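You operate a simulated robot arm through the tools that you are given. There is no shell and no other tool. Be economical: measure what you need, move in short steps, check, and stop when the job is done.

You are at the controls of a simulated two-armed robot. One attempt, no reset.

## Task
Fetch the blank vial and set it in the grey tray. Shut the basin cupboard door. Take the white wipe on the worktop of the store rack and put it away on the shelf under the hatch. Open the door under the blue handle, take the green pad from the shelf behind the door under the blue handle and leave it on top of the yellow filter and shut the handle again. Put one of the white-band medium vials from the top of the setting bench on the top of the door cabinet. Open the drawer of washer one, put the steel block marked l in the inside of the drawer of washer one and shut the one again. Open the vials drawer. Do these in any order. Set down upright: green pad, white-band medium vial, steel block marked L.

The check looks at the end state, three seconds after you hand in, the way a careful person would. Anything else that was tipped, shoved, dropped, spilled or broken makes it a failure.

## Robot
Two 7-joint arms with two-finger grippers on one trunk, on a base that drives. Base frame: it is fixed to the floor where the robot stands at the start and does not move with it; the origin is under the middle of the robot, x ahead of it, y to its left, z up; the surface under the hand at the start is at about z = 860. Lengths are in mm, angles in rad, forces in N, time in s.
The left shoulder is at the start at [50, 191, 1167], the right one opposite. With the tool pointing down near the work surface each hand reaches from about 200 to 740 mm from the robot's upright axis, wherever it stands, measured 20 degrees to its own side. Places, roughly: basin cupboard door [200, -1100, 400]; blank vial [750, 250, 1000]; door under the blue handle [-3300, -5900, 400]; drawer of washer one [-1200, -2300, 500]; green pad (3x3x6 cm) [-3200, -6000, 500]; grey tray (30x16x5 cm) [-1400, 2400, 500]; inside of the drawer of washer one [-1200, -2300, 500]; shelf under the hatch [-5400, 2600, 400]; steel block marked L [500, -4250, 1000]; top of the door cabinet [800, -5300, 900]; vials drawer [600, -1700, 700]; white wipe (9x7x3 cm) [-1600, 2400, 900]; white-band medium vial (3x3x7 cm) [700, -3700, 900]; white-band medium vial (4x4x7 cm) [700, -3900, 900]; yellow filter [-1000, -5750, 1000]. Payload 2.69 kg a hand.
The TCP of each hand is the grasp point between the finger pads, 20 mm short of the fingertips. In the tool frame z runs along the fingers and y along their closing line. Largest opening 100 mm; the body of the gripper starts 63 mm behind the TCP.
Orientation is told as [roll, pitch, yaw] about the base's x, y, z axes, in that order, counted from this pose: with the fingers straight down and closing along the base's y, the tool's x points along the base's -x, its y along +y and its z along -z.

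## Interface
- The arms move only by the tool play_rows. It takes "left_targets", "right_targets" or both (then of equal length, played together; a hand with none holds still); each is a list of rows, each a list of 3 entries, a list of its own where there are three numbers: the gripper command, from -1 (shut) to 1 (fully open), values between in proportion, then the shift along the base's x, y, z in mm, then the turn, a rotation vector about the base's x, y, z in rad. In form: [[hand, [dx, dy, dz], [wx, wy, wz]], ...]. A call has 1 to 20 rows; each row shifts and turns the commanded pose from where the row before left it. Each row takes 0.2 s and may step no farther than 50 mm and 0.15 rad from the row before; otherwise, or with a gripper value out of range, the whole call is refused. A pose out of reach is approached as far as the arm can. The call stops where the force on the tool passes 40 N (or 10 N more than at its start, if that is more) or the arm is blocked; 0.2 s more then pass. The fingers move at their own pace (about 153 mm/s each) and stop on an object; they squeeze with about 23 N. The grip force told is the motor's: it shows also when the fingers shut on nothing. Time passes only in rows, and 0.2 s behind the last, so rows that do not move let the fingers close. It gives the time, the measured TCP pose, the force on the tool (base axes), the opening and the grip force at its end, in the units of the frame above (readings bear some noise), with the torque about the TCP (base axes, N m) and any sound that the robot's microphone picked up.
- Cameras (640 x 400 px; columns grow to the right, rows downward): "scene" is now at [124.9, 33.4, 1344.5]; the picture's right is [0.36, -0.93, 0.00], its down [-0.49, -0.19, -0.85] and it looks along [0.80, 0.30, -0.52] (base axes); focal length 283 px, centre (320, 200). "left" rides on the left gripper at [70, 19, -99] in its tool frame; the picture's right is [-0.26, 0.97, 0.00], its down [-0.75, -0.20, -0.63] and it looks along [-0.61, -0.16, 0.78] (tool axes); focal length 230 px, centre (320, 200). "right" rides on the right gripper at [70, -19, -99] in its tool frame; the picture's right is [0.26, 0.97, 0.00], its down [-0.75, 0.20, -0.63] and it looks along [-0.61, 0.16, 0.78] (tool axes); focal length 230 px, centre (320, 200). There is no depth. A picture from a camera that has moved, and an enlarged one, comes with that camera's place and axes in the base frame and with its lens.
- camera(camera): a new picture of that camera. The clock stands still meanwhile.
- raise_lower(by): slides the trunk up (or, below 0, down) by that many mm; the arms and the scene camera ride with it, the base frame stays. It gives what a move gives, with no picture.
- steer(legs): drives the robot by 1 to 6 legs, each [ahead, left, turn to the left] in mm, mm and rad, along the robot's own axes; the way and the turn of a leg run together, so that a leg with both is an arc; at most 1500 mm and 3.142 rad a leg. The arms and the cameras ride along, it lands a little off, and it stops where it bumps. It gives what a move gives.
- aim_head(pan, tilt): turns the head with the scene camera to pan (to the left, within 1.396 rad either way) and tilt (down, from -0.506 to 1.204), counted from straight ahead of the robot. It gives what a move gives.
- close_up(camera, box): a new picture of the part [left, top, right, bottom] of that camera's present view, enlarged. The clock stands still meanwhile.
- job_done(): hands the job in; it is judged then, once.

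Go step by step. Nothing tells you exact positions but the pictures and the camera data: compare them with the known pose of the tool, close in by small moves and look again before you grip or let go. The budget is 483 turns and 230 pictures, counting those below and the enlarged ones. Unless the task says otherwise, let go and move clear before handing in.

The tools are called after "Emit:" as name(argument=value, ...) on one line, values as JSON. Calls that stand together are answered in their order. play_rows: Moves the arms, as the interface text tells. Its arguments: {"type":"object","properties":{"left_targets":{"type":"array","items":{"type":"array"}},"right_targets":{"type":"array","items":{"type":"array"}}},"required":[]} The other tools are called the same way: raise_lower (by) slides the trunk up or down; steer (legs) drives the base; aim_head (pan, tilt) turns the head that bears the scene camera; camera (camera) takes a picture; close_up (camera, box) takes an enlarged picture of a part of a camera's view; job_done () hands the job in.

At the start:

```text
clock: 0.0
left_ee_pos: [465.8, 377.3, 1092.0]
left_ee_rot: [0.001, 0.0, -0.001]
left_force: [0.9, 0.5, 0.3]
left_wrist_torque: [0.02, 0.02, 0.0]
left_grip_width: 100.1
left_grasp_force: 0.0
right_ee_pos: [444.6, -34.2, 1094.8]
right_ee_rot: [0.0, 0.002, 0.0]
right_force: [0.3, -0.1, -0.6]
right_wrist_torque: [-0.01, 0.02, 0.01]
right_grip_width: 99.8
right_grasp_force: 0.0
trunk travel left (down, up): [-225.0, 98.0]
robot x, y, heading: [1.3, -0.1, 0.003]
head pan, tilt: [0.363, 0.548]
```

scene: 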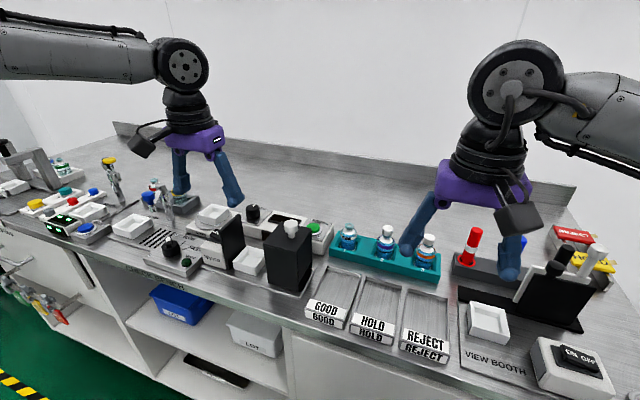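
right: 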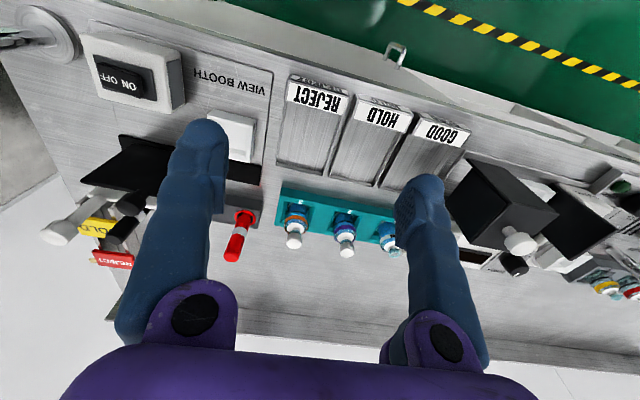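
left: 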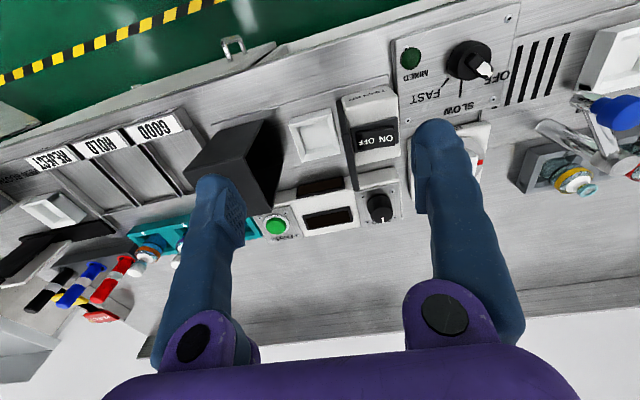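

I see the bench with a teal rack of three vials and a black block that seems to hold a vial. I'll enlarge that area to find the blank vial.

Emit:
close_up(camera="scene", box=[220, 180, 460, 330])

Emit:
close_up(camera="scene", box=[0, 130, 240, 280])

```text
2.67 times, centred on (340, 255) of scene
camera zoom: at [124.9, 33.4, 1344.5], right [0.36, -0.93, 0.0], down [-0.49, -0.19, -0.85], along [0.8, 0.3, -0.52], focal length 755 px, centre (267, 53)
```

zoom: 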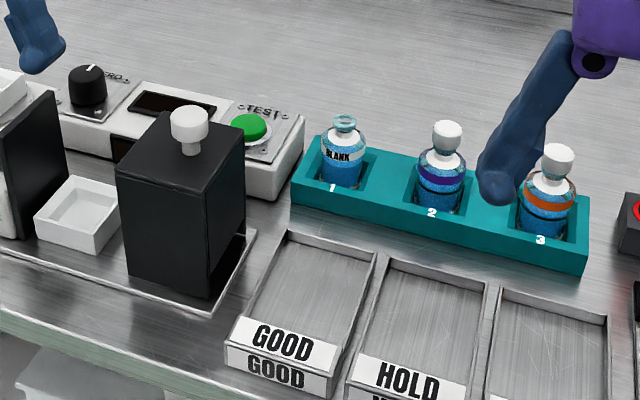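

```text
2.67 times, centred on (120, 205) of scene
camera zoom: at [124.9, 33.4, 1344.5], right [0.36, -0.93, 0.0], down [-0.49, -0.19, -0.85], along [0.8, 0.3, -0.52], focal length 755 px, centre (853, 187)
```

zoom: 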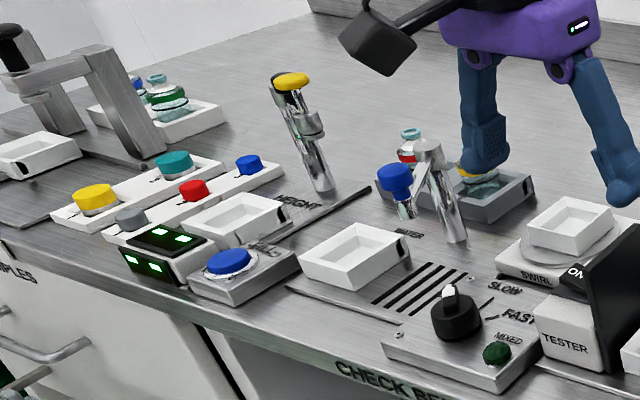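

The blank vial is in slot 1 of the teal rack, near (637,150), with its neck top around z 957. Before choosing a grip I'll look around to learn the room, starting to the left and right.

Emit:
aim_head(pan=1.39, tilt=0.35)

Emit:
camera(camera="scene")

Emit:
aim_head(pan=-1.39, tilt=0.35)

Emit:
camera(camera="scene")

```text
clock: 1.3
left_ee_pos: [465.9, 377.7, 1093.1]
left_ee_rot: [-0.001, 0.0, 0.001]
left_force: [0.2, 0.7, 0.3]
left_wrist_torque: [0.02, 0.0, -0.02]
left_grip_width: 100.2
left_grasp_force: 0.0
right_ee_pos: [444.5, -34.1, 1094.9]
right_ee_rot: [0.001, 0.001, 0.002]
right_force: [-0.3, 0.2, 0.0]
right_wrist_torque: [-0.04, 0.01, 0.01]
right_grip_width: 100.2
right_grasp_force: 0.0
trunk travel left (down, up): [-225.0, 98.0]
robot x, y, heading: [-2.5, -1.3, -0.004]
head pan, tilt: [1.389, 0.351]
```

```text
224 pictures are left
camera scene: at [57.8, 93.1, 1362.6], right [0.98, -0.18, 0.0], down [-0.06, -0.34, -0.94], along [0.17, 0.92, -0.34], focal length 283 px, centre (320, 200)
```

scene: 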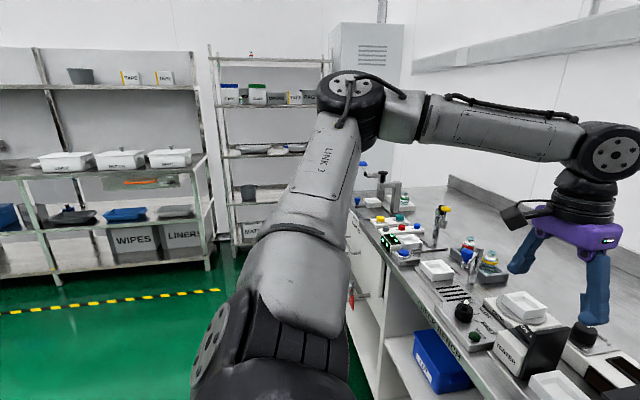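

```text
clock: 3.7
left_ee_pos: [464.4, 379.2, 1091.8]
left_ee_rot: [-0.002, 0.0, 0.0]
left_force: [-0.4, 0.5, -0.3]
left_wrist_torque: [-0.01, 0.0, -0.03]
left_grip_width: 100.0
left_grasp_force: 0.1
right_ee_pos: [444.1, -33.7, 1095.4]
right_ee_rot: [0.0, 0.001, -0.001]
right_force: [-0.1, 0.2, -0.5]
right_wrist_torque: [0.02, -0.01, 0.01]
right_grip_width: 99.8
right_grasp_force: 0.0
trunk travel left (down, up): [-225.0, 98.0]
robot x, y, heading: [-1.9, -3.7, -0.001]
head pan, tilt: [-1.389, 0.351]
```

```text
223 pictures are left
camera scene: at [57.8, -90.1, 1362.6], right [-0.98, -0.18, 0.0], down [-0.06, 0.34, -0.94], along [0.17, -0.92, -0.34], focal length 283 px, centre (320, 200)
```

scene: 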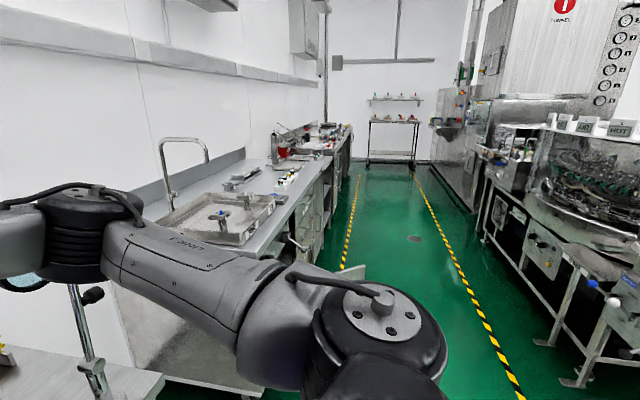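

The store rack stands to the left rear. I'll back off and turn to view it before deciding on the grip.

Emit:
steer(legs=[[-500, 0, 0], [0, 0, 1.57], [200, 850, 0]])

Emit:
aim_head(pan=0.0, tilt=0.4)

Emit:
camera(camera="scene")

```text
clock: 18.1
left_ee_pos: [-1792.6, 561.9, 1092.7]
left_ee_rot: [0.0, 0.0, 1.661]
left_force: [0.2, 0.5, 0.0]
left_wrist_torque: [-0.01, 0.01, -0.01]
left_grip_width: 99.8
left_grasp_force: 0.1
right_ee_pos: [-1379.9, 578.2, 1095.3]
right_ee_rot: [0.0, 0.001, 1.661]
right_force: [0.9, -0.2, -0.2]
right_wrist_torque: [0.02, -0.01, 0.01]
right_grip_width: 100.1
right_grasp_force: 0.0
trunk travel left (down, up): [-225.0, 98.0]
robot x, y, heading: [-1370.9, 128.7, 1.664]
head pan, tilt: [-1.389, 0.351]
```

```text
clock: 19.6
left_ee_pos: [-1791.6, 562.4, 1092.0]
left_ee_rot: [0.001, 0.0, 1.662]
left_force: [-0.2, 0.7, -0.4]
left_wrist_torque: [0.0, 0.02, 0.01]
left_grip_width: 100.1
left_grasp_force: 0.0
right_ee_pos: [-1380.7, 577.6, 1094.9]
right_ee_rot: [0.0, 0.001, 1.661]
right_force: [0.7, -0.9, 0.8]
right_wrist_torque: [0.0, 0.01, 0.03]
right_grip_width: 99.9
right_grasp_force: 0.1
trunk travel left (down, up): [-225.0, 98.0]
robot x, y, heading: [-1374.6, 129.7, 1.661]
head pan, tilt: [0.0, 0.4]
```

```text
222 pictures are left
camera scene: at [-1384.6, 265.8, 1358.1], right [1.0, 0.09, 0.0], down [0.03, -0.39, -0.92], along [-0.08, 0.92, -0.39], focal length 283 px, centre (320, 200)
```

scene: 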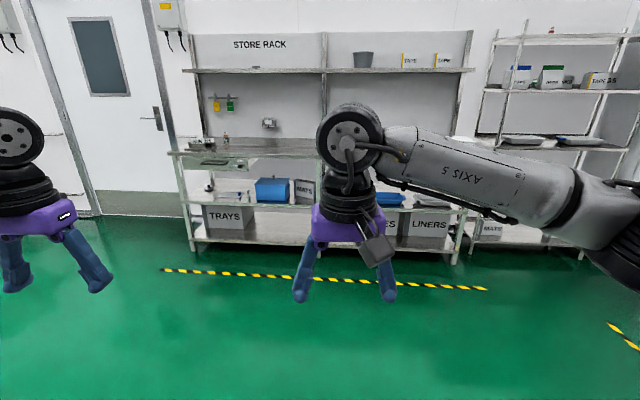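

The rack's mid shelf and worktop are ahead but the arm hides the tray. I'll go closer.

Emit:
steer(legs=[[900, 0, -0.09]])

Emit:
camera(camera="scene")

```text
clock: 24.4
left_ee_pos: [-1774.6, 1521.8, 1092.3]
left_ee_rot: [0.002, 0.001, 1.55]
left_force: [-0.6, 0.2, 0.3]
left_wrist_torque: [0.01, 0.0, -0.04]
left_grip_width: 100.1
left_grasp_force: 0.1
right_ee_pos: [-1362.5, 1491.0, 1093.2]
right_ee_rot: [0.0, 0.0, 1.55]
right_force: [0.0, -0.1, -0.2]
right_wrist_torque: [0.0, -0.04, -0.03]
right_grip_width: 99.9
right_grasp_force: 0.0
trunk travel left (down, up): [-225.0, 98.0]
robot x, y, heading: [-1405.3, 1047.8, 1.548]
head pan, tilt: [0.0, 0.4]
```

```text
221 pictures are left
camera scene: at [-1401.5, 1182.3, 1358.0], right [1.0, -0.02, 0.0], down [-0.01, -0.39, -0.92], along [0.02, 0.92, -0.39], focal length 283 px, centre (320, 200)
```

scene: 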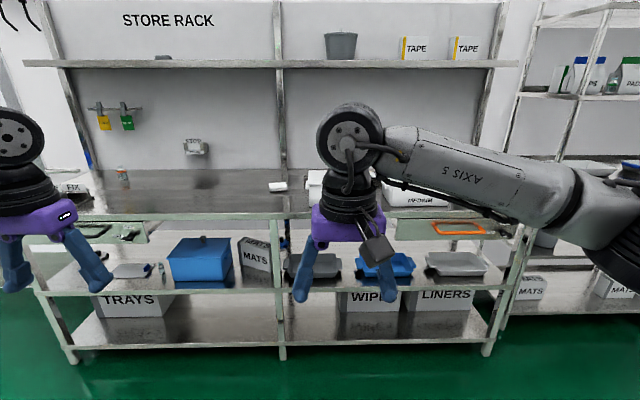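

The wipe is at the worktop front centre (277,187) and the dark grey tray sits behind the right gripper on the mid shelf. I'll raise the right arm out of the way to look.

Emit:
play_rows(right_targets=[[1, [50, 0, 0], [0, 0, 0]], [1, [50, 0, 0], [0, 0, 0]], [1, [50, 0, 0], [0, 0, 0]], [1, [50, 0, 0], [0, 0, 0]], [1, [30, 0, 0], [0, 0, 0]]])

Emit:
close_up(camera="scene", box=[200, 150, 440, 300])

```text
clock: 25.6
left_ee_pos: [-1773.6, 1521.5, 1092.2]
left_ee_rot: [0.001, 0.0, 1.549]
left_force: [-0.6, 0.4, 0.0]
left_wrist_torque: [-0.03, 0.02, 0.01]
left_grip_width: 100.1
left_grasp_force: 0.0
right_ee_pos: [-1132.0, 1491.2, 1096.1]
right_ee_rot: [0.001, -0.002, 1.549]
right_force: [-0.1, 1.1, 0.2]
right_wrist_torque: [-0.01, 0.0, 0.03]
right_grip_width: 99.8
right_grasp_force: 0.2
trunk travel left (down, up): [-225.0, 98.0]
robot x, y, heading: [-1402.9, 1045.9, 1.549]
head pan, tilt: [0.0, 0.4]
```

```text
2.67 times, centred on (320, 225) of scene
camera zoom: at [-1401.2, 1181.9, 1358.1], right [1.0, -0.02, 0.0], down [-0.01, -0.39, -0.92], along [0.02, 0.92, -0.39], focal length 755 px, centre (320, 133)
```

zoom: 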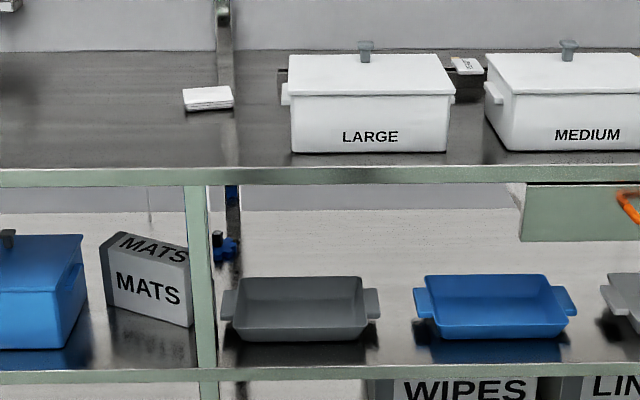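

The dark grey tray is at about (-1413, 2340, shelf ≈510) and the wipe at about (-1570, 2420). A 45° forward-tilted grip should work for reaching in under the worktop, so I'll approach to take the wipe with the left hand that way.

Emit:
steer(legs=[[650, 0, 0.02]])

Emit:
play_rows(left_targets=[[1, [50, 0, 0], [0.15, 0, 0]], [1, [50, 0, 0], [0.15, 0, 0]], [1, [50, 0, 0], [0.15, 0, 0]], [1, [40, 0, 0], [0.15, 0, 0]], [1, [0, 0, 0], [0.1, 0, 0]], [1, [0, 0, 0], [0.1, 0, 0]]])

Emit:
camera(camera="left")

Emit:
camera(camera="scene")

```text
clock: 29.2
left_ee_pos: [-1774.8, 2154.4, 1092.1]
left_ee_rot: [0.0, 0.0, 1.567]
left_force: [0.5, -0.7, -1.1]
left_wrist_torque: [0.01, -0.02, -0.01]
left_grip_width: 100.1
left_grasp_force: 0.0
right_ee_pos: [-1133.0, 2134.9, 1095.2]
right_ee_rot: [-0.001, 0.001, 1.569]
right_force: [-0.5, 0.3, -0.3]
right_wrist_torque: [0.03, 0.01, 0.0]
right_grip_width: 100.2
right_grasp_force: 0.1
trunk travel left (down, up): [-225.0, 98.0]
robot x, y, heading: [-1399.1, 1688.1, 1.568]
head pan, tilt: [0.0, 0.4]
```

```text
clock: 30.6
left_ee_pos: [-1585.0, 2154.2, 1090.7]
left_ee_rot: [0.005, -0.8, 1.566]
left_force: [0.0, -0.1, 0.9]
left_wrist_torque: [0.01, 0.01, 0.0]
left_grip_width: 100.1
left_grasp_force: 0.2
right_ee_pos: [-1132.4, 2135.5, 1093.5]
right_ee_rot: [0.0, 0.001, 1.567]
right_force: [-0.3, 0.1, -0.7]
right_wrist_torque: [-0.03, -0.01, -0.02]
right_grip_width: 100.0
right_grasp_force: 0.0
trunk travel left (down, up): [-225.0, 98.0]
robot x, y, heading: [-1395.0, 1683.2, 1.567]
head pan, tilt: [0.0, 0.4]
```

```text
219 pictures are left
camera left: at [-1602.8, 2035.3, 1110.7], right [-0.97, 0.18, 0.19], down [0.2, 0.07, 0.98], along [0.17, 0.98, -0.1], focal length 230 px, centre (320, 200)
```

left: 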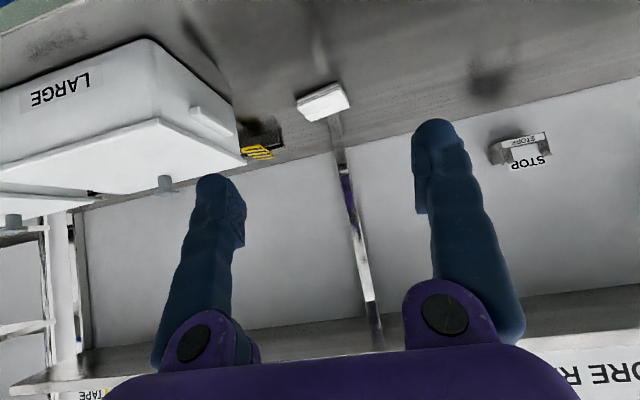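

```text
218 pictures are left
camera scene: at [-1396.2, 1821.8, 1358.0], right [1.0, 0.0, 0.0], down [0.0, -0.39, -0.92], along [0.0, 0.92, -0.39], focal length 283 px, centre (320, 200)
```

scene: 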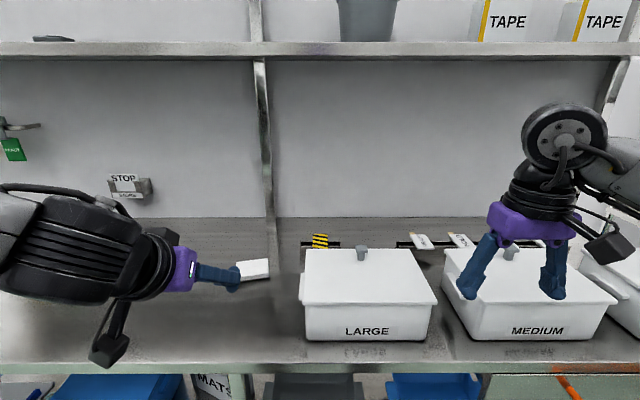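

The wipe centre is near (-1575, 2440), its long side turned about +0.28 rad. I'll bring the tilted left hand to a point just behind and above it, aligned in yaw.

Emit:
play_rows(left_targets=[[1, [4, 38, -22], [0, 0, 0.1]], [1, [4, 38, -22], [0, 0, 0.1]], [1, [4, 38, -22], [0, 0, 0.08]], [1, [4, 38, -22], [0, 0, 0]], [1, [5, 38, -22], [0, 0, 0]], [1, [5, 38, -21], [0, 0, 0]]])

Emit:
camera(camera="left")

Emit:
camera(camera="scene")

```text
clock: 32.0
left_ee_pos: [-1639.1, 2332.9, 999.7]
left_ee_rot: [0.004, -0.801, 1.845]
left_force: [-0.3, 0.3, 0.4]
left_wrist_torque: [0.01, 0.03, -0.01]
left_grip_width: 100.4
left_grasp_force: 0.0
left hand out of reach, approached as far as the arm can: row 3, 4, 5, 6
right_ee_pos: [-1132.1, 2135.0, 1095.5]
right_ee_rot: [0.001, 0.0, 1.567]
right_force: [-0.1, 0.5, 0.3]
right_wrist_torque: [-0.05, -0.02, -0.01]
right_grip_width: 99.9
right_grasp_force: 0.0
trunk travel left (down, up): [-225.0, 98.0]
robot x, y, heading: [-1394.3, 1683.6, 1.57]
head pan, tilt: [0.0, 0.4]
```

```text
217 pictures are left
camera left: at [-1622.8, 2212.9, 1018.8], right [-0.98, -0.09, 0.19], down [0.18, 0.12, 0.98], along [-0.11, 0.99, -0.11], focal length 230 px, centre (320, 200)
```

left: 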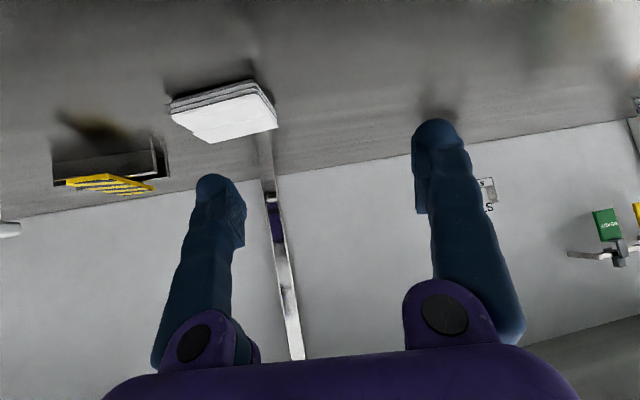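

```text
216 pictures are left
camera scene: at [-1396.5, 1821.7, 1358.0], right [1.0, 0.0, 0.0], down [0.0, -0.39, -0.92], along [0.0, 0.92, -0.39], focal length 283 px, centre (320, 200)
```

scene: 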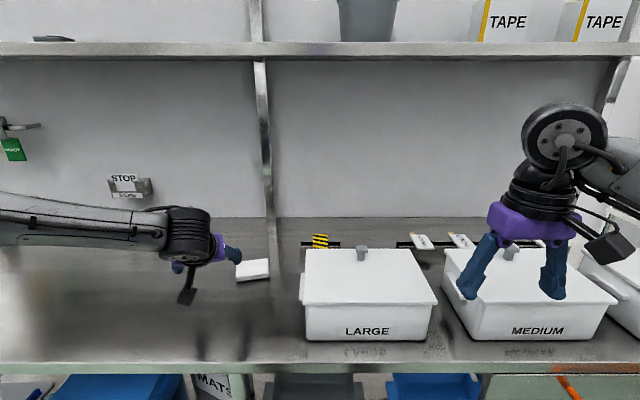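

The arm is at its reach limit; I'll drive 130 mm closer and keep the hand aligned. The wipe centre is refined to about (-1570, 2445), top z≈893, yaw≈0.24.

Emit:
steer(legs=[[130, 0, 0]])

Emit:
play_rows(left_targets=[[1, [0, 0, 0], [0, 0, 0]]])

```text
clock: 33.3
left_ee_pos: [-1634.3, 2462.7, 999.1]
left_ee_rot: [0.003, -0.8, 1.843]
left_force: [0.6, 0.8, -0.7]
left_wrist_torque: [0.01, -0.01, -0.03]
left_grip_width: 100.0
left_grasp_force: 0.1
right_ee_pos: [-1131.7, 2263.8, 1096.0]
right_ee_rot: [-0.001, -0.002, 1.563]
right_force: [0.1, -0.4, -0.1]
right_wrist_torque: [-0.02, 0.04, 0.01]
right_grip_width: 99.9
right_grasp_force: 0.0
trunk travel left (down, up): [-225.0, 98.0]
robot x, y, heading: [-1397.8, 1817.3, 1.565]
head pan, tilt: [0.0, 0.4]
```

```text
clock: 33.7
left_ee_pos: [-1636.3, 2462.6, 1000.4]
left_ee_rot: [0.004, -0.798, 1.843]
left_force: [0.2, 0.1, -0.6]
left_wrist_torque: [0.02, 0.04, -0.01]
left_grip_width: 100.3
left_grasp_force: 0.0
right_ee_pos: [-1131.9, 2264.2, 1095.6]
right_ee_rot: [-0.001, -0.001, 1.563]
right_force: [-0.5, 0.4, 0.8]
right_wrist_torque: [0.01, 0.0, -0.04]
right_grip_width: 99.9
right_grasp_force: 0.0
trunk travel left (down, up): [-225.0, 98.0]
robot x, y, heading: [-1396.0, 1820.6, 1.567]
head pan, tilt: [0.0, 0.4]
```

Now move to the pre-grasp point behind and above the wipe.

Emit:
play_rows(left_targets=[[1, [20, -35, 0], [0, 0, -0.03]], [1, [30, -36, -10], [0, 0, 0]], [1, [29, 0, -30], [0, 0, 0]], [1, [0, 0, 0], [0, 0, 0]]])

Emit:
camera(camera="left")

```text
clock: 34.7
left_ee_pos: [-1592.9, 2380.7, 982.0]
left_ee_rot: [0.003, -0.799, 1.813]
left_force: [-0.1, -0.3, 0.3]
left_wrist_torque: [0.0, 0.02, 0.01]
left_grip_width: 100.0
left_grasp_force: 0.1
left hand out of reach, approached as far as the arm can: row 2, 3
right_ee_pos: [-1131.1, 2264.9, 1095.2]
right_ee_rot: [-0.001, 0.001, 1.566]
right_force: [-0.1, 0.4, 0.5]
right_wrist_torque: [-0.01, 0.01, 0.01]
right_grip_width: 99.8
right_grasp_force: 0.1
trunk travel left (down, up): [-225.0, 98.0]
robot x, y, heading: [-1395.5, 1816.2, 1.569]
head pan, tilt: [0.0, 0.4]
```

```text
215 pictures are left
camera left: at [-1580.9, 2260.7, 1001.2], right [-0.98, -0.06, 0.19], down [0.18, 0.12, 0.98], along [-0.08, 0.99, -0.11], focal length 230 px, centre (320, 200)
```

left: 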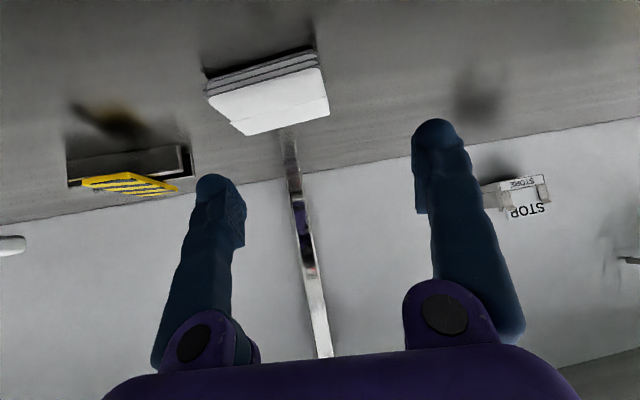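

The arm folds poorly here, so I'll re-station the robot farther back with its heading turned to match the wipe, so the hand can point straight ahead.

Emit:
steer(legs=[[-250, 0, 0], [0, -248, 0], [0, 0, 0.24], [170, 0, 0]])

Emit:
camera(camera="left")

```text
clock: 40.8
left_ee_pos: [-1509.9, 2237.8, 981.8]
left_ee_rot: [0.001, -0.8, 2.05]
left_force: [0.9, -0.6, 0.1]
left_wrist_torque: [-0.02, -0.02, 0.0]
left_grip_width: 100.0
left_grasp_force: 0.1
right_ee_pos: [-1035.4, 2232.5, 1094.5]
right_ee_rot: [0.0, -0.001, 1.802]
right_force: [0.4, 0.6, -0.3]
right_wrist_torque: [0.0, -0.01, 0.05]
right_grip_width: 100.2
right_grasp_force: 0.1
trunk travel left (down, up): [-225.0, 98.0]
robot x, y, heading: [-1192.0, 1735.2, 1.8]
head pan, tilt: [0.0, 0.4]
```

```text
214 pictures are left
camera left: at [-1471.8, 2123.4, 1001.0], right [-0.94, -0.29, 0.19], down [0.15, 0.16, 0.98], along [-0.31, 0.94, -0.11], focal length 230 px, centre (320, 200)
```

left: 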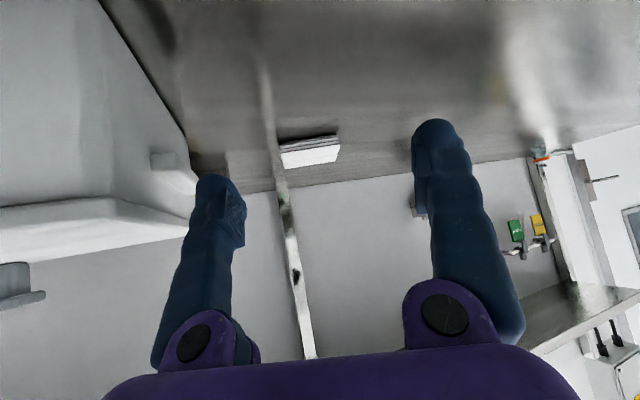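

Now turn the hand in line with the robot and move up behind the wipe.

Emit:
play_rows(left_targets=[[1, [-12, 30, 0], [0, 0, -0.12]], [1, [-12, 40, -10], [0, 0, -0.12]], [1, [-12, 42, -15], [0, 0, 0]], [1, [-11, 42, -17], [0, 0, 0]], [1, [0, 0, 0], [0, 0, 0]]])

Emit:
camera(camera="left")

```text
clock: 42.0
left_ee_pos: [-1590.3, 2342.6, 974.6]
left_ee_rot: [-0.001, -0.799, 1.81]
left_force: [0.2, 0.2, -0.6]
left_wrist_torque: [0.02, 0.0, 0.02]
left_grip_width: 100.0
left_grasp_force: 0.0
left hand out of reach, approached as far as the arm can: row 2, 3, 4
right_ee_pos: [-1035.0, 2232.4, 1095.3]
right_ee_rot: [0.0, -0.001, 1.801]
right_force: [-1.3, 0.3, 0.1]
right_wrist_torque: [0.05, -0.03, 0.01]
right_grip_width: 100.1
right_grasp_force: 0.1
trunk travel left (down, up): [-225.0, 98.0]
robot x, y, heading: [-1189.7, 1732.1, 1.803]
head pan, tilt: [0.0, 0.4]
```

```text
213 pictures are left
camera left: at [-1579.7, 2221.2, 994.7], right [-0.98, -0.05, 0.19], down [0.18, 0.12, 0.98], along [-0.08, 0.99, -0.1], focal length 230 px, centre (320, 200)
```

left: 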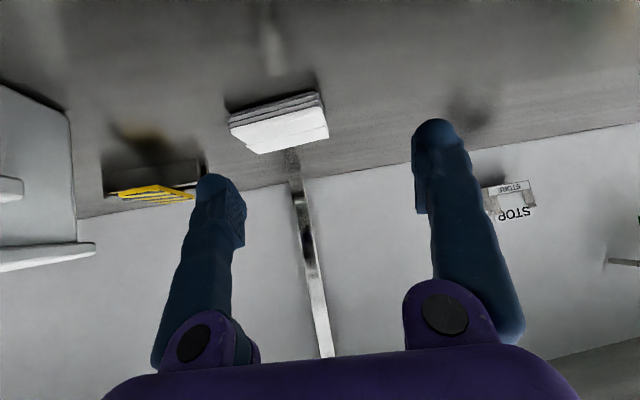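

The tilted hand is limited at this trunk height. I'll pull the right hand back over clear floor, lift the left, lower the trunk and try again.

Emit:
play_rows(left_targets=[[1, [0, -20, 40], [0, 0, 0]], [1, [0, -20, 40], [0, 0, 0]], [1, [0, -20, 40], [0, 0, 0]], [1, [0, 0, 30], [0, 0, 0]], [1, [0, 0, 0], [0, 0, 0]]], right_targets=[[1, [12, -48, 0], [0, 0, 0]], [1, [12, -48, 0], [0, 0, 0]], [1, [12, -48, 0], [0, 0, 0]], [1, [12, -48, 0], [0, 0, 0]], [1, [0, 0, 0], [0, 0, 0]]])

Emit:
raise_lower(by=-140)

Emit:
play_rows(left_targets=[[1, [10, 30, -10], [0, 0, 0]], [1, [10, 30, -10], [0, 0, 0]], [1, [10, 30, -10], [0, 0, 0]], [1, [0, 0, 0], [0, 0, 0]]])

```text
clock: 43.2
left_ee_pos: [-1589.5, 2278.1, 1124.3]
left_ee_rot: [0.002, -0.8, 1.811]
left_force: [0.5, 0.6, 0.2]
left_wrist_torque: [-0.01, -0.02, 0.01]
left_grip_width: 100.2
left_grasp_force: 0.0
right_ee_pos: [-984.8, 2041.6, 1092.4]
right_ee_rot: [0.0, -0.001, 1.802]
right_force: [0.4, 0.2, -0.6]
right_wrist_torque: [0.03, -0.02, 0.01]
right_grip_width: 100.2
right_grasp_force: 0.2
trunk travel left (down, up): [-225.0, 98.0]
robot x, y, heading: [-1189.1, 1737.1, 1.805]
head pan, tilt: [0.0, 0.4]
```

```text
clock: 44.9
left_ee_pos: [-1589.3, 2276.0, 984.2]
left_ee_rot: [0.002, -0.801, 1.811]
left_force: [0.0, -0.5, 0.8]
left_wrist_torque: [0.03, 0.02, 0.0]
left_grip_width: 99.9
left_grasp_force: 0.1
right_ee_pos: [-984.4, 2041.4, 953.5]
right_ee_rot: [-0.001, -0.002, 1.802]
right_force: [-0.5, -0.2, -0.2]
right_wrist_torque: [-0.04, 0.01, 0.02]
right_grip_width: 99.9
right_grasp_force: 0.0
trunk travel left (down, up): [-85.0, 238.0]
robot x, y, heading: [-1191.4, 1732.0, 1.803]
head pan, tilt: [0.0, 0.4]
```

```text
clock: 45.9
left_ee_pos: [-1559.0, 2367.7, 954.0]
left_ee_rot: [-0.001, -0.8, 1.809]
left_force: [-0.4, -0.9, -0.5]
left_wrist_torque: [-0.04, 0.01, 0.02]
left_grip_width: 100.2
left_grasp_force: 0.1
right_ee_pos: [-984.4, 2041.5, 952.4]
right_ee_rot: [0.002, 0.0, 1.802]
right_force: [-0.5, 0.3, 1.1]
right_wrist_torque: [0.0, 0.02, 0.02]
right_grip_width: 100.2
right_grasp_force: 0.1
trunk travel left (down, up): [-85.0, 238.0]
robot x, y, heading: [-1188.2, 1732.4, 1.801]
head pan, tilt: [0.0, 0.4]
```

Lowering the trunk helped. Check the alignment with the wipe.

Emit:
camera(camera="left")

Emit:
camera(camera="scene")

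```text
212 pictures are left
camera left: at [-1548.3, 2246.9, 973.8], right [-0.98, -0.06, 0.19], down [0.18, 0.12, 0.98], along [-0.08, 0.99, -0.1], focal length 230 px, centre (320, 200)
```

left: 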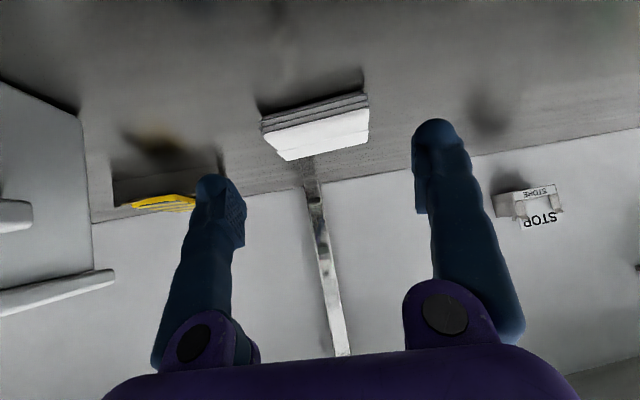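

```text
211 pictures are left
camera scene: at [-1218.1, 1865.2, 1218.1], right [0.97, 0.23, 0.0], down [0.09, -0.38, -0.92], along [-0.21, 0.9, -0.39], focal length 283 px, centre (320, 200)
```

scene: 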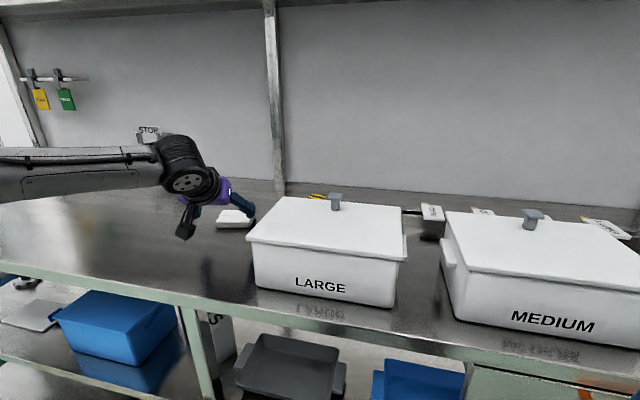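

Wipe top ≈890, front edge midpoint ≈(-1571, 2427). I'll move in so the fingers straddle it, still slightly high, and look again.

Emit:
play_rows(left_targets=[[1, [-5, 20, -16], [0, 0, -0.03]], [1, [-4, 21, -16], [0, 0, 0]], [1, [-4, 21, -16], [0, 0, 0]], [1, [0, 0, 0], [0, 0, 0]]])

Emit:
camera(camera="left")

```text
clock: 46.9
left_ee_pos: [-1595.8, 2379.8, 917.9]
left_ee_rot: [0.002, -0.801, 1.781]
left_force: [0.1, 0.6, 0.0]
left_wrist_torque: [0.0, 0.0, 0.03]
left_grip_width: 100.1
left_grasp_force: 0.0
left hand out of reach, approached as far as the arm can: row 1, 2, 3
right_ee_pos: [-984.8, 2042.8, 953.3]
right_ee_rot: [-0.001, 0.0, 1.802]
right_force: [0.0, 0.0, -0.3]
right_wrist_torque: [0.01, 0.03, 0.02]
right_grip_width: 99.9
right_grasp_force: 0.0
trunk travel left (down, up): [-85.0, 238.0]
robot x, y, heading: [-1188.6, 1730.3, 1.798]
head pan, tilt: [0.0, 0.4]
```

```text
210 pictures are left
camera left: at [-1588.2, 2259.2, 937.2], right [-0.98, -0.03, 0.19], down [0.18, 0.11, 0.98], along [-0.05, 0.99, -0.1], focal length 230 px, centre (320, 200)
```

left: 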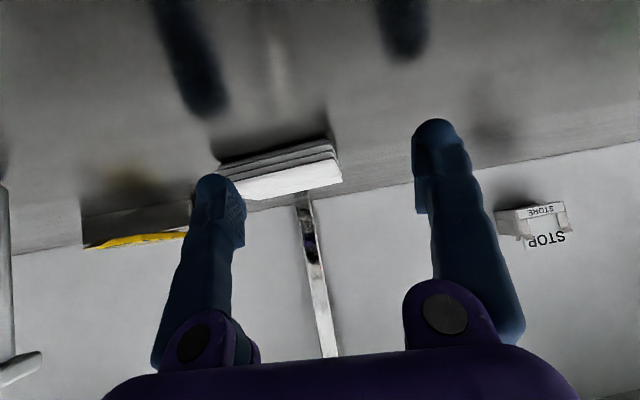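

The arm wants to be more stretched. I'll back the robot off 130 mm and reach farther.

Emit:
steer(legs=[[-140, 30, 0]])

Emit:
play_rows(left_targets=[[1, [10, 40, 0], [0, 0, 0]], [1, [15, 40, 0], [0, 0, 0]], [1, [15, 40, 0], [0, 0, 0]], [1, [0, 0, 0], [0, 0, 0]]])

Emit:
camera(camera="left")

```text
clock: 48.2
left_ee_pos: [-1590.6, 2237.9, 917.4]
left_ee_rot: [0.0, -0.799, 1.778]
left_force: [-0.5, -1.0, 0.5]
left_wrist_torque: [-0.02, -0.01, 0.01]
left_grip_width: 99.9
left_grasp_force: 0.1
right_ee_pos: [-980.5, 1898.3, 952.0]
right_ee_rot: [0.0, -0.001, 1.799]
right_force: [-0.9, -0.3, -0.7]
right_wrist_torque: [0.01, 0.01, -0.02]
right_grip_width: 99.9
right_grasp_force: 0.1
trunk travel left (down, up): [-85.0, 238.0]
robot x, y, heading: [-1184.5, 1591.4, 1.797]
head pan, tilt: [0.0, 0.4]
```

```text
clock: 49.2
left_ee_pos: [-1591.9, 2241.2, 925.2]
left_ee_rot: [-0.001, -0.8, 1.776]
left_force: [0.1, 1.5, -0.6]
left_wrist_torque: [-0.01, 0.01, 0.0]
left_grip_width: 100.0
left_grasp_force: 0.1
left hand out of reach, approached as far as the arm can: row 1, 2, 3
right_ee_pos: [-982.0, 1898.1, 952.6]
right_ee_rot: [-0.001, 0.0, 1.798]
right_force: [-0.3, -0.1, -1.0]
right_wrist_torque: [0.0, -0.03, -0.01]
right_grip_width: 99.9
right_grasp_force: 0.0
trunk travel left (down, up): [-85.0, 238.0]
robot x, y, heading: [-1186.9, 1590.8, 1.796]
head pan, tilt: [0.0, 0.4]
```

```text
209 pictures are left
camera left: at [-1586.2, 2120.3, 944.3], right [-0.98, -0.02, 0.19], down [0.18, 0.11, 0.98], along [-0.04, 0.99, -0.1], focal length 230 px, centre (320, 200)
```

left: 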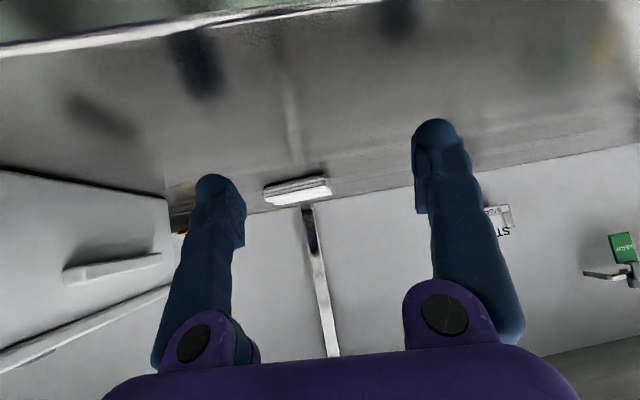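

Let me look at the arm posture to understand the limit.

Emit:
aim_head(pan=0.5, tilt=0.45)

Emit:
camera(camera="scene")

```text
clock: 50.2
left_ee_pos: [-1592.1, 2240.9, 925.0]
left_ee_rot: [0.0, -0.802, 1.777]
left_force: [-0.7, -0.7, 0.4]
left_wrist_torque: [0.0, -0.01, 0.0]
left_grip_width: 100.0
left_grasp_force: 0.1
right_ee_pos: [-980.7, 1898.5, 953.4]
right_ee_rot: [0.0, 0.0, 1.799]
right_force: [-0.5, 0.4, -0.2]
right_wrist_torque: [0.02, -0.01, 0.02]
right_grip_width: 100.0
right_grasp_force: 0.1
trunk travel left (down, up): [-85.0, 238.0]
robot x, y, heading: [-1186.2, 1588.5, 1.798]
head pan, tilt: [0.499, 0.45]
```

```text
208 pictures are left
camera scene: at [-1254.9, 1701.2, 1213.4], right [0.75, 0.66, 0.0], down [0.29, -0.33, -0.9], along [-0.6, 0.67, -0.44], focal length 283 px, centre (320, 200)
```

scene: 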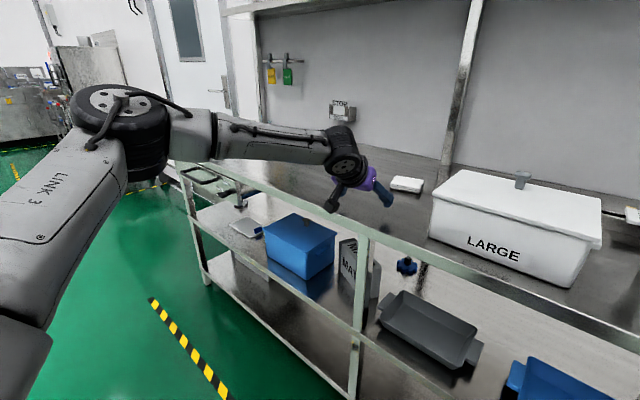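

I'll test the arm's tilted reach at low height in free space: back off, lower the trunk and try to descend.

Emit:
steer(legs=[[-350, 0, 0]])

Emit:
raise_lower(by=-85)

Emit:
play_rows(left_targets=[[1, [0, 0, -50], [0, 0, 0]], [1, [0, 0, -50], [0, 0, 0]], [1, [0, 0, -50], [0, 0, 0]], [1, [0, 0, -50], [0, 0, 0]], [1, [0, 0, -50], [0, 0, 0]], [1, [0, 0, 0], [0, 0, 0]]])

```text
clock: 52.5
left_ee_pos: [-1513.2, 1885.5, 925.0]
left_ee_rot: [-0.001, -0.803, 1.783]
left_force: [-0.9, -0.3, 0.2]
left_wrist_torque: [0.0, 0.02, 0.02]
left_grip_width: 100.1
left_grasp_force: 0.1
right_ee_pos: [-899.3, 1545.8, 954.2]
right_ee_rot: [-0.001, -0.003, 1.803]
right_force: [0.3, -0.6, 0.3]
right_wrist_torque: [0.01, 0.02, -0.02]
right_grip_width: 99.9
right_grasp_force: 0.0
trunk travel left (down, up): [-85.0, 238.0]
robot x, y, heading: [-1102.3, 1238.0, 1.804]
head pan, tilt: [0.499, 0.45]
```

```text
clock: 53.7
left_ee_pos: [-1512.8, 1885.3, 839.4]
left_ee_rot: [-0.002, -0.801, 1.782]
left_force: [0.1, 0.4, -0.9]
left_wrist_torque: [0.03, -0.02, 0.01]
left_grip_width: 100.1
left_grasp_force: 0.0
right_ee_pos: [-898.6, 1545.7, 867.6]
right_ee_rot: [0.0, 0.001, 1.802]
right_force: [-0.1, -0.3, 0.1]
right_wrist_torque: [0.0, -0.01, 0.02]
right_grip_width: 100.1
right_grasp_force: 0.1
trunk travel left (down, up): [0.0, 323.0]
robot x, y, heading: [-1100.8, 1236.7, 1.805]
head pan, tilt: [0.499, 0.45]
```

```text
clock: 55.1
left_ee_pos: [-1547.4, 1791.8, 661.1]
left_ee_rot: [-0.001, -0.8, 1.782]
left_force: [-0.4, 0.3, 0.1]
left_wrist_torque: [0.0, -0.02, 0.03]
left_grip_width: 99.9
left_grasp_force: 0.2
left hand out of reach, approached as far as the arm can: row 1, 2, 3, 4, 5
right_ee_pos: [-898.6, 1545.3, 867.7]
right_ee_rot: [0.0, 0.001, 1.804]
right_force: [-0.3, 1.1, 0.1]
right_wrist_torque: [0.01, 0.02, -0.03]
right_grip_width: 100.1
right_grasp_force: 0.1
trunk travel left (down, up): [0.0, 323.0]
robot x, y, heading: [-1105.4, 1240.2, 1.804]
head pan, tilt: [0.499, 0.45]
```

Reached z 661. I'll test whether yawing the hand changes how low and far it can get.

Emit:
play_rows(left_targets=[[1, [0, 0, 0], [0, 0, -0.15]], [1, [0, 0, 0], [0, 0, -0.15]], [1, [0, 0, 0], [0, 0, -0.15]], [1, [0, 0, -40], [0, 0, 0]], [1, [0, 0, -40], [0, 0, 0]], [1, [0, 0, -40], [0, 0, 0]], [1, [0, 0, 0], [0, 0, 0]]])

Emit:
play_rows(left_targets=[[1, [-10, 40, 0], [0, 0, 0]], [1, [-10, 40, 0], [0, 0, 0]], [1, [-10, 40, 0], [0, 0, 0]], [1, [0, 0, 0], [0, 0, 0]]])

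```text
clock: 56.7
left_ee_pos: [-1535.8, 1775.2, 639.1]
left_ee_rot: [0.003, -0.799, 1.333]
left_force: [0.4, 0.1, 0.3]
left_wrist_torque: [-0.03, 0.0, -0.01]
left_grip_width: 99.8
left_grasp_force: 0.0
left hand out of reach, approached as far as the arm can: row 4, 5, 6
right_ee_pos: [-899.0, 1545.6, 868.7]
right_ee_rot: [-0.001, 0.002, 1.804]
right_force: [-0.4, 0.4, 0.5]
right_wrist_torque: [0.01, -0.02, -0.01]
right_grip_width: 100.2
right_grasp_force: 0.0
trunk travel left (down, up): [0.0, 323.0]
robot x, y, heading: [-1101.7, 1237.4, 1.802]
head pan, tilt: [0.499, 0.45]
```

```text
clock: 57.7
left_ee_pos: [-1533.6, 1779.0, 642.0]
left_ee_rot: [0.003, -0.799, 1.331]
left_force: [-1.0, 0.3, -0.5]
left_wrist_torque: [-0.01, 0.01, -0.03]
left_grip_width: 100.2
left_grasp_force: 0.1
left hand out of reach, approached as far as the arm can: row 1, 2, 3
right_ee_pos: [-899.0, 1546.2, 868.2]
right_ee_rot: [0.001, -0.002, 1.802]
right_force: [0.8, 0.6, -0.3]
right_wrist_torque: [-0.01, 0.0, 0.01]
right_grip_width: 100.0
right_grasp_force: 0.1
trunk travel left (down, up): [0.0, 323.0]
robot x, y, heading: [-1102.3, 1237.1, 1.803]
head pan, tilt: [0.499, 0.45]
```

I'll try flipping the hand half a turn about its own axis (camera on top), which may free the wrist.

Emit:
play_rows(left_targets=[[1, [0, -20, 40], [0, 0, 0]], [1, [0, -20, 40], [0, 0, 0]], [1, [0, 0, 40], [0.0255, 0.1045, -0.1045]], [1, [0, 0, 0], [0.0255, 0.1045, -0.1045]], [1, [0, 0, 0], [0.0255, 0.1045, -0.1045]], [1, [0, 0, 0], [0.0255, 0.1045, -0.1045]], [1, [0, 0, 0], [0.0255, 0.1045, -0.1045]], [1, [0, 0, 0], [0.0255, 0.1045, -0.1045]], [1, [0, 0, 0], [0.0255, 0.1045, -0.1045]], [1, [0, 0, 0], [0.0255, 0.1045, -0.1045]], [1, [0, 0, 0], [0.0255, 0.1045, -0.1045]], [1, [0, 0, 0], [0.0255, 0.1045, -0.1045]], [1, [0, 0, 0], [0.0255, 0.1045, -0.1045]], [1, [0, 0, 0], [0.0255, 0.1045, -0.1045]]])

```text
clock: 60.7
left_ee_pos: [-1533.9, 1740.5, 766.0]
left_ee_rot: [0.787, 0.164, -0.404]
left_force: [-0.1, -0.2, 0.1]
left_wrist_torque: [0.04, 0.02, 0.02]
left_grip_width: 100.0
left_grasp_force: 0.0
right_ee_pos: [-900.2, 1545.8, 868.1]
right_ee_rot: [0.001, 0.0, 1.804]
right_force: [0.8, -0.1, 0.4]
right_wrist_torque: [0.02, 0.0, -0.02]
right_grip_width: 99.8
right_grasp_force: 0.0
trunk travel left (down, up): [0.0, 323.0]
robot x, y, heading: [-1105.6, 1235.5, 1.806]
head pan, tilt: [0.499, 0.45]
```

The flip works so far; finish it and try to descend.

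Emit:
play_rows(left_targets=[[1, [0, 0, 0], [0.0255, 0.1045, -0.1045]], [1, [0, 0, 0], [0.0255, 0.1045, -0.1045]], [1, [0, 0, 0], [0.0255, 0.1045, -0.1045]], [1, [0, 0, 0], [0.0255, 0.1045, -0.1045]], [1, [0, 0, 0], [0.0255, 0.1045, -0.1045]], [1, [0, 0, 0], [0.0255, 0.1045, -0.1045]], [1, [0, 0, 0], [0.0255, 0.1045, -0.1045]], [1, [0, 0, 0], [0.0255, 0.1045, -0.1045]], [1, [0, 0, 0], [0.0255, 0.1045, -0.1045]], [1, [0, 0, -40], [0, 0, 0]], [1, [0, 0, -40], [0, 0, 0]], [1, [0, 0, -40], [0, 0, 0]], [1, [0, 0, -40], [0, 0, 0]], [1, [0, 0, 0], [0, 0, 0]]])

Emit:
play_rows(left_targets=[[1, [0, 40, 0], [0, 0, 0]], [1, [0, 40, 0], [0, 0, 0]], [1, [0, 40, 0], [0, 0, 0]], [1, [0, 0, 0], [0, 0, 0]]])

Emit:
camera(camera="scene")

```text
clock: 63.7
left_ee_pos: [-1536.5, 1740.3, 612.0]
left_ee_rot: [-0.009, 0.798, -1.823]
left_force: [0.1, 1.1, 0.1]
left_wrist_torque: [-0.05, 0.0, 0.04]
left_grip_width: 100.0
left_grasp_force: 0.1
left hand out of reach, approached as far as the arm can: row 13
right_ee_pos: [-899.0, 1546.6, 868.4]
right_ee_rot: [0.001, -0.001, 1.803]
right_force: [0.8, 0.4, 0.3]
right_wrist_torque: [0.0, 0.01, 0.02]
right_grip_width: 100.1
right_grasp_force: 0.1
trunk travel left (down, up): [0.0, 323.0]
robot x, y, heading: [-1106.3, 1241.6, 1.804]
head pan, tilt: [0.499, 0.45]
```

```text
clock: 64.7
left_ee_pos: [-1541.3, 1809.7, 663.3]
left_ee_rot: [-0.01, 0.798, -1.821]
left_force: [0.3, -0.1, 0.2]
left_wrist_torque: [0.0, 0.02, 0.02]
left_grip_width: 99.8
left_grasp_force: 0.0
left hand out of reach, approached as far as the arm can: row 1, 2, 3
right_ee_pos: [-898.7, 1546.3, 868.7]
right_ee_rot: [-0.002, 0.0, 1.802]
right_force: [0.6, 0.2, -0.4]
right_wrist_torque: [0.02, 0.01, 0.01]
right_grip_width: 99.9
right_grasp_force: 0.0
trunk travel left (down, up): [0.0, 323.0]
robot x, y, heading: [-1103.7, 1236.5, 1.803]
head pan, tilt: [0.499, 0.45]
```

```text
207 pictures are left
camera scene: at [-1172.5, 1347.5, 1128.4], right [0.74, 0.67, 0.0], down [0.29, -0.32, -0.9], along [-0.6, 0.67, -0.44], focal length 283 px, centre (320, 200)
```

scene: 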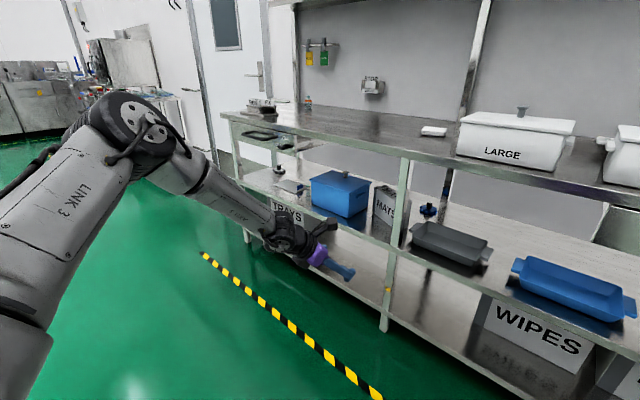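

The reach boundary is the same; a smaller tilt (about 0.5) should reach lower and still fit under the worktop. Test that.

Emit:
play_rows(left_targets=[[1, [0, 0, 0], [-0.146, 0.036, 0]], [1, [0, 0, 0], [-0.146, 0.036, 0]], [1, [0, 0, -40], [0, 0, 0]], [1, [0, 0, -40], [0, 0, 0]], [1, [0, 0, -20], [0, 0, 0]], [1, [0, 0, 0], [0, 0, 0]]])

Emit:
play_rows(left_targets=[[1, [0, 40, 0], [0, 0, 0]], [1, [0, 40, 0], [0, 0, 0]], [1, [0, 40, 0], [0, 0, 0]], [1, [0, 0, 0], [0, 0, 0]]])

```text
clock: 66.1
left_ee_pos: [-1544.6, 1768.5, 630.3]
left_ee_rot: [0.003, 0.787, -1.822]
left_force: [-0.7, -0.1, -0.1]
left_wrist_torque: [0.03, 0.0, 0.0]
left_grip_width: 99.9
left_grasp_force: 0.0
left hand out of reach, approached as far as the arm can: row 1, 2, 3, 4, 5
right_ee_pos: [-899.4, 1546.8, 867.8]
right_ee_rot: [0.0, 0.0, 1.801]
right_force: [0.4, -0.7, -0.5]
right_wrist_torque: [-0.03, -0.01, -0.04]
right_grip_width: 99.9
right_grasp_force: 0.0
trunk travel left (down, up): [0.0, 323.0]
robot x, y, heading: [-1103.4, 1238.7, 1.798]
head pan, tilt: [0.499, 0.45]
```

```text
clock: 67.1
left_ee_pos: [-1547.2, 1827.7, 683.4]
left_ee_rot: [0.002, 0.788, -1.82]
left_force: [-0.8, 0.0, -0.5]
left_wrist_torque: [0.02, 0.0, 0.03]
left_grip_width: 100.2
left_grasp_force: 0.1
left hand out of reach, approached as far as the arm can: row 1, 2, 3
right_ee_pos: [-899.0, 1545.5, 867.0]
right_ee_rot: [-0.001, 0.001, 1.804]
right_force: [-0.3, 0.8, 0.2]
right_wrist_torque: [-0.02, -0.01, 0.0]
right_grip_width: 100.0
right_grasp_force: 0.1
trunk travel left (down, up): [0.0, 323.0]
robot x, y, heading: [-1103.7, 1240.7, 1.804]
head pan, tilt: [0.499, 0.45]
```

I'll test with the right hand instead, which is still vertical: extend forward, go down, then tilt 0.5.

Emit:
play_rows(right_targets=[[1, [-10.4, 43.8, 0], [0, 0, 0]], [1, [-10.4, 43.8, 0], [0, 0, 0]], [1, [-10.4, 43.8, -20], [0, 0, 0]], [1, [-10.4, 43.8, -20], [0, 0, 0]], [1, [-10.4, 43.8, -20], [0, 0, 0]], [1, [-10.4, 43.8, -20], [0, 0, 0]], [1, [0, 0, -50], [0, 0, 0]], [1, [0, 0, -50], [0, 0, 0]], [1, [0, 0, -50], [0, 0, 0]], [1, [0, 0, -50], [0, 0, 0]], [1, [0, 0, 0], [0, 0, 0]]])

Emit:
play_rows(right_targets=[[1, [0, 0, 0], [0.146, 0.035, 0]], [1, [0, 0, 0], [0.146, 0.035, 0]], [1, [0, 0, 0], [0.146, 0.035, 0]], [1, [0, 0, 0], [0.049, 0.012, 0]], [1, [0, 0, 0], [0, 0, 0]]])

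Emit:
play_rows(right_targets=[[1, [-10.4, 43.8, 0], [0, 0, 0]], [1, [-10.4, 43.8, 0], [0, 0, 0]], [1, [-10.4, 43.8, 0], [0, 0, 0]], [1, [0, 0, 0], [0, 0, 0]]])

```text
clock: 69.5
left_ee_pos: [-1547.7, 1827.7, 683.0]
left_ee_rot: [0.004, 0.788, -1.822]
left_force: [0.1, -0.5, -0.2]
left_wrist_torque: [-0.01, 0.01, 0.02]
left_grip_width: 100.0
left_grasp_force: 0.1
right_ee_pos: [-960.4, 1810.3, 590.5]
right_ee_rot: [0.002, -0.002, 1.804]
right_force: [-0.9, 0.2, 0.4]
right_wrist_torque: [0.04, 0.0, -0.01]
right_grip_width: 99.7
right_grasp_force: 0.1
trunk travel left (down, up): [0.0, 323.0]
robot x, y, heading: [-1103.7, 1241.6, 1.802]
head pan, tilt: [0.499, 0.45]
```

```text
clock: 70.7
left_ee_pos: [-1547.8, 1827.1, 682.1]
left_ee_rot: [0.002, 0.787, -1.822]
left_force: [0.4, -0.3, 0.2]
left_wrist_torque: [-0.01, 0.02, 0.01]
left_grip_width: 100.1
left_grasp_force: 0.0
right_ee_pos: [-960.6, 1810.6, 588.7]
right_ee_rot: [0.002, -0.503, 1.802]
right_force: [-0.8, 0.2, -0.8]
right_wrist_torque: [0.0, 0.02, 0.02]
right_grip_width: 100.1
right_grasp_force: 0.1
trunk travel left (down, up): [0.0, 323.0]
robot x, y, heading: [-1100.4, 1237.0, 1.804]
head pan, tilt: [0.499, 0.45]
```

```text
clock: 71.7
left_ee_pos: [-1548.4, 1827.4, 682.7]
left_ee_rot: [0.002, 0.788, -1.823]
left_force: [0.4, -0.8, 0.3]
left_wrist_torque: [-0.05, -0.05, -0.01]
left_grip_width: 99.8
left_grasp_force: 0.1
right_ee_pos: [-994.9, 1942.7, 589.8]
right_ee_rot: [0.003, -0.503, 1.803]
right_force: [0.3, -0.6, -0.5]
right_wrist_torque: [-0.02, 0.0, -0.01]
right_grip_width: 99.9
right_grasp_force: 0.1
trunk travel left (down, up): [0.0, 323.0]
robot x, y, heading: [-1103.3, 1238.6, 1.804]
head pan, tilt: [0.499, 0.45]
```

The path matters: extending vertically first works. Try more tilt and lower.

Emit:
play_rows(right_targets=[[1, [0, 0, -15], [0.146, 0.035, 0]], [1, [0, 0, -15], [0.146, 0.035, 0]], [1, [-10, 44, 0], [0, 0, 0]], [1, [-10, 44, 0], [0, 0, 0]], [1, [0, 0, 0], [0, 0, 0]]])

Emit:
play_rows(right_targets=[[1, [0, 0, 0], [0.146, 0.035, 0]], [1, [0, 0, 0], [0.146, 0.035, 0]], [1, [0, 0, 0], [0.146, 0.035, 0]], [1, [0, 0, 0], [0.146, 0.035, 0]], [1, [0, 0, 0], [0.146, 0.035, 0]], [1, [0, 0, -50], [0, 0, 0]], [1, [0, 0, -50], [0, 0, 0]], [1, [0, 0, -50], [0, 0, 0]]])

```text
clock: 72.9
left_ee_pos: [-1548.8, 1827.9, 682.2]
left_ee_rot: [0.002, 0.789, -1.822]
left_force: [0.7, 0.2, -0.3]
left_wrist_torque: [-0.05, 0.01, 0.01]
left_grip_width: 100.2
left_grasp_force: 0.0
right_ee_pos: [-1013.8, 2030.9, 554.8]
right_ee_rot: [0.005, -0.802, 1.804]
right_force: [-0.3, -0.3, -0.6]
right_wrist_torque: [0.0, 0.0, 0.03]
right_grip_width: 100.2
right_grasp_force: 0.1
trunk travel left (down, up): [0.0, 323.0]
robot x, y, heading: [-1104.5, 1240.5, 1.801]
head pan, tilt: [0.499, 0.45]
```

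```text
clock: 74.7
left_ee_pos: [-1548.9, 1827.0, 682.8]
left_ee_rot: [0.004, 0.786, -1.822]
left_force: [-0.3, -0.4, -0.1]
left_wrist_torque: [0.03, 0.02, 0.01]
left_grip_width: 100.2
left_grasp_force: 0.0
right_ee_pos: [-1002.3, 2036.9, 464.6]
right_ee_rot: [0.009, -0.95, 1.801]
right_force: [-0.1, 0.8, -0.3]
right_wrist_torque: [0.02, 0.02, 0.02]
right_grip_width: 100.1
right_grasp_force: 0.0
right hand out of reach, approached as far as the arm can: row 2, 3, 4, 5, 6, 7
trunk travel left (down, up): [0.0, 323.0]
robot x, y, heading: [-1104.8, 1241.5, 1.802]
head pan, tilt: [0.499, 0.45]
```

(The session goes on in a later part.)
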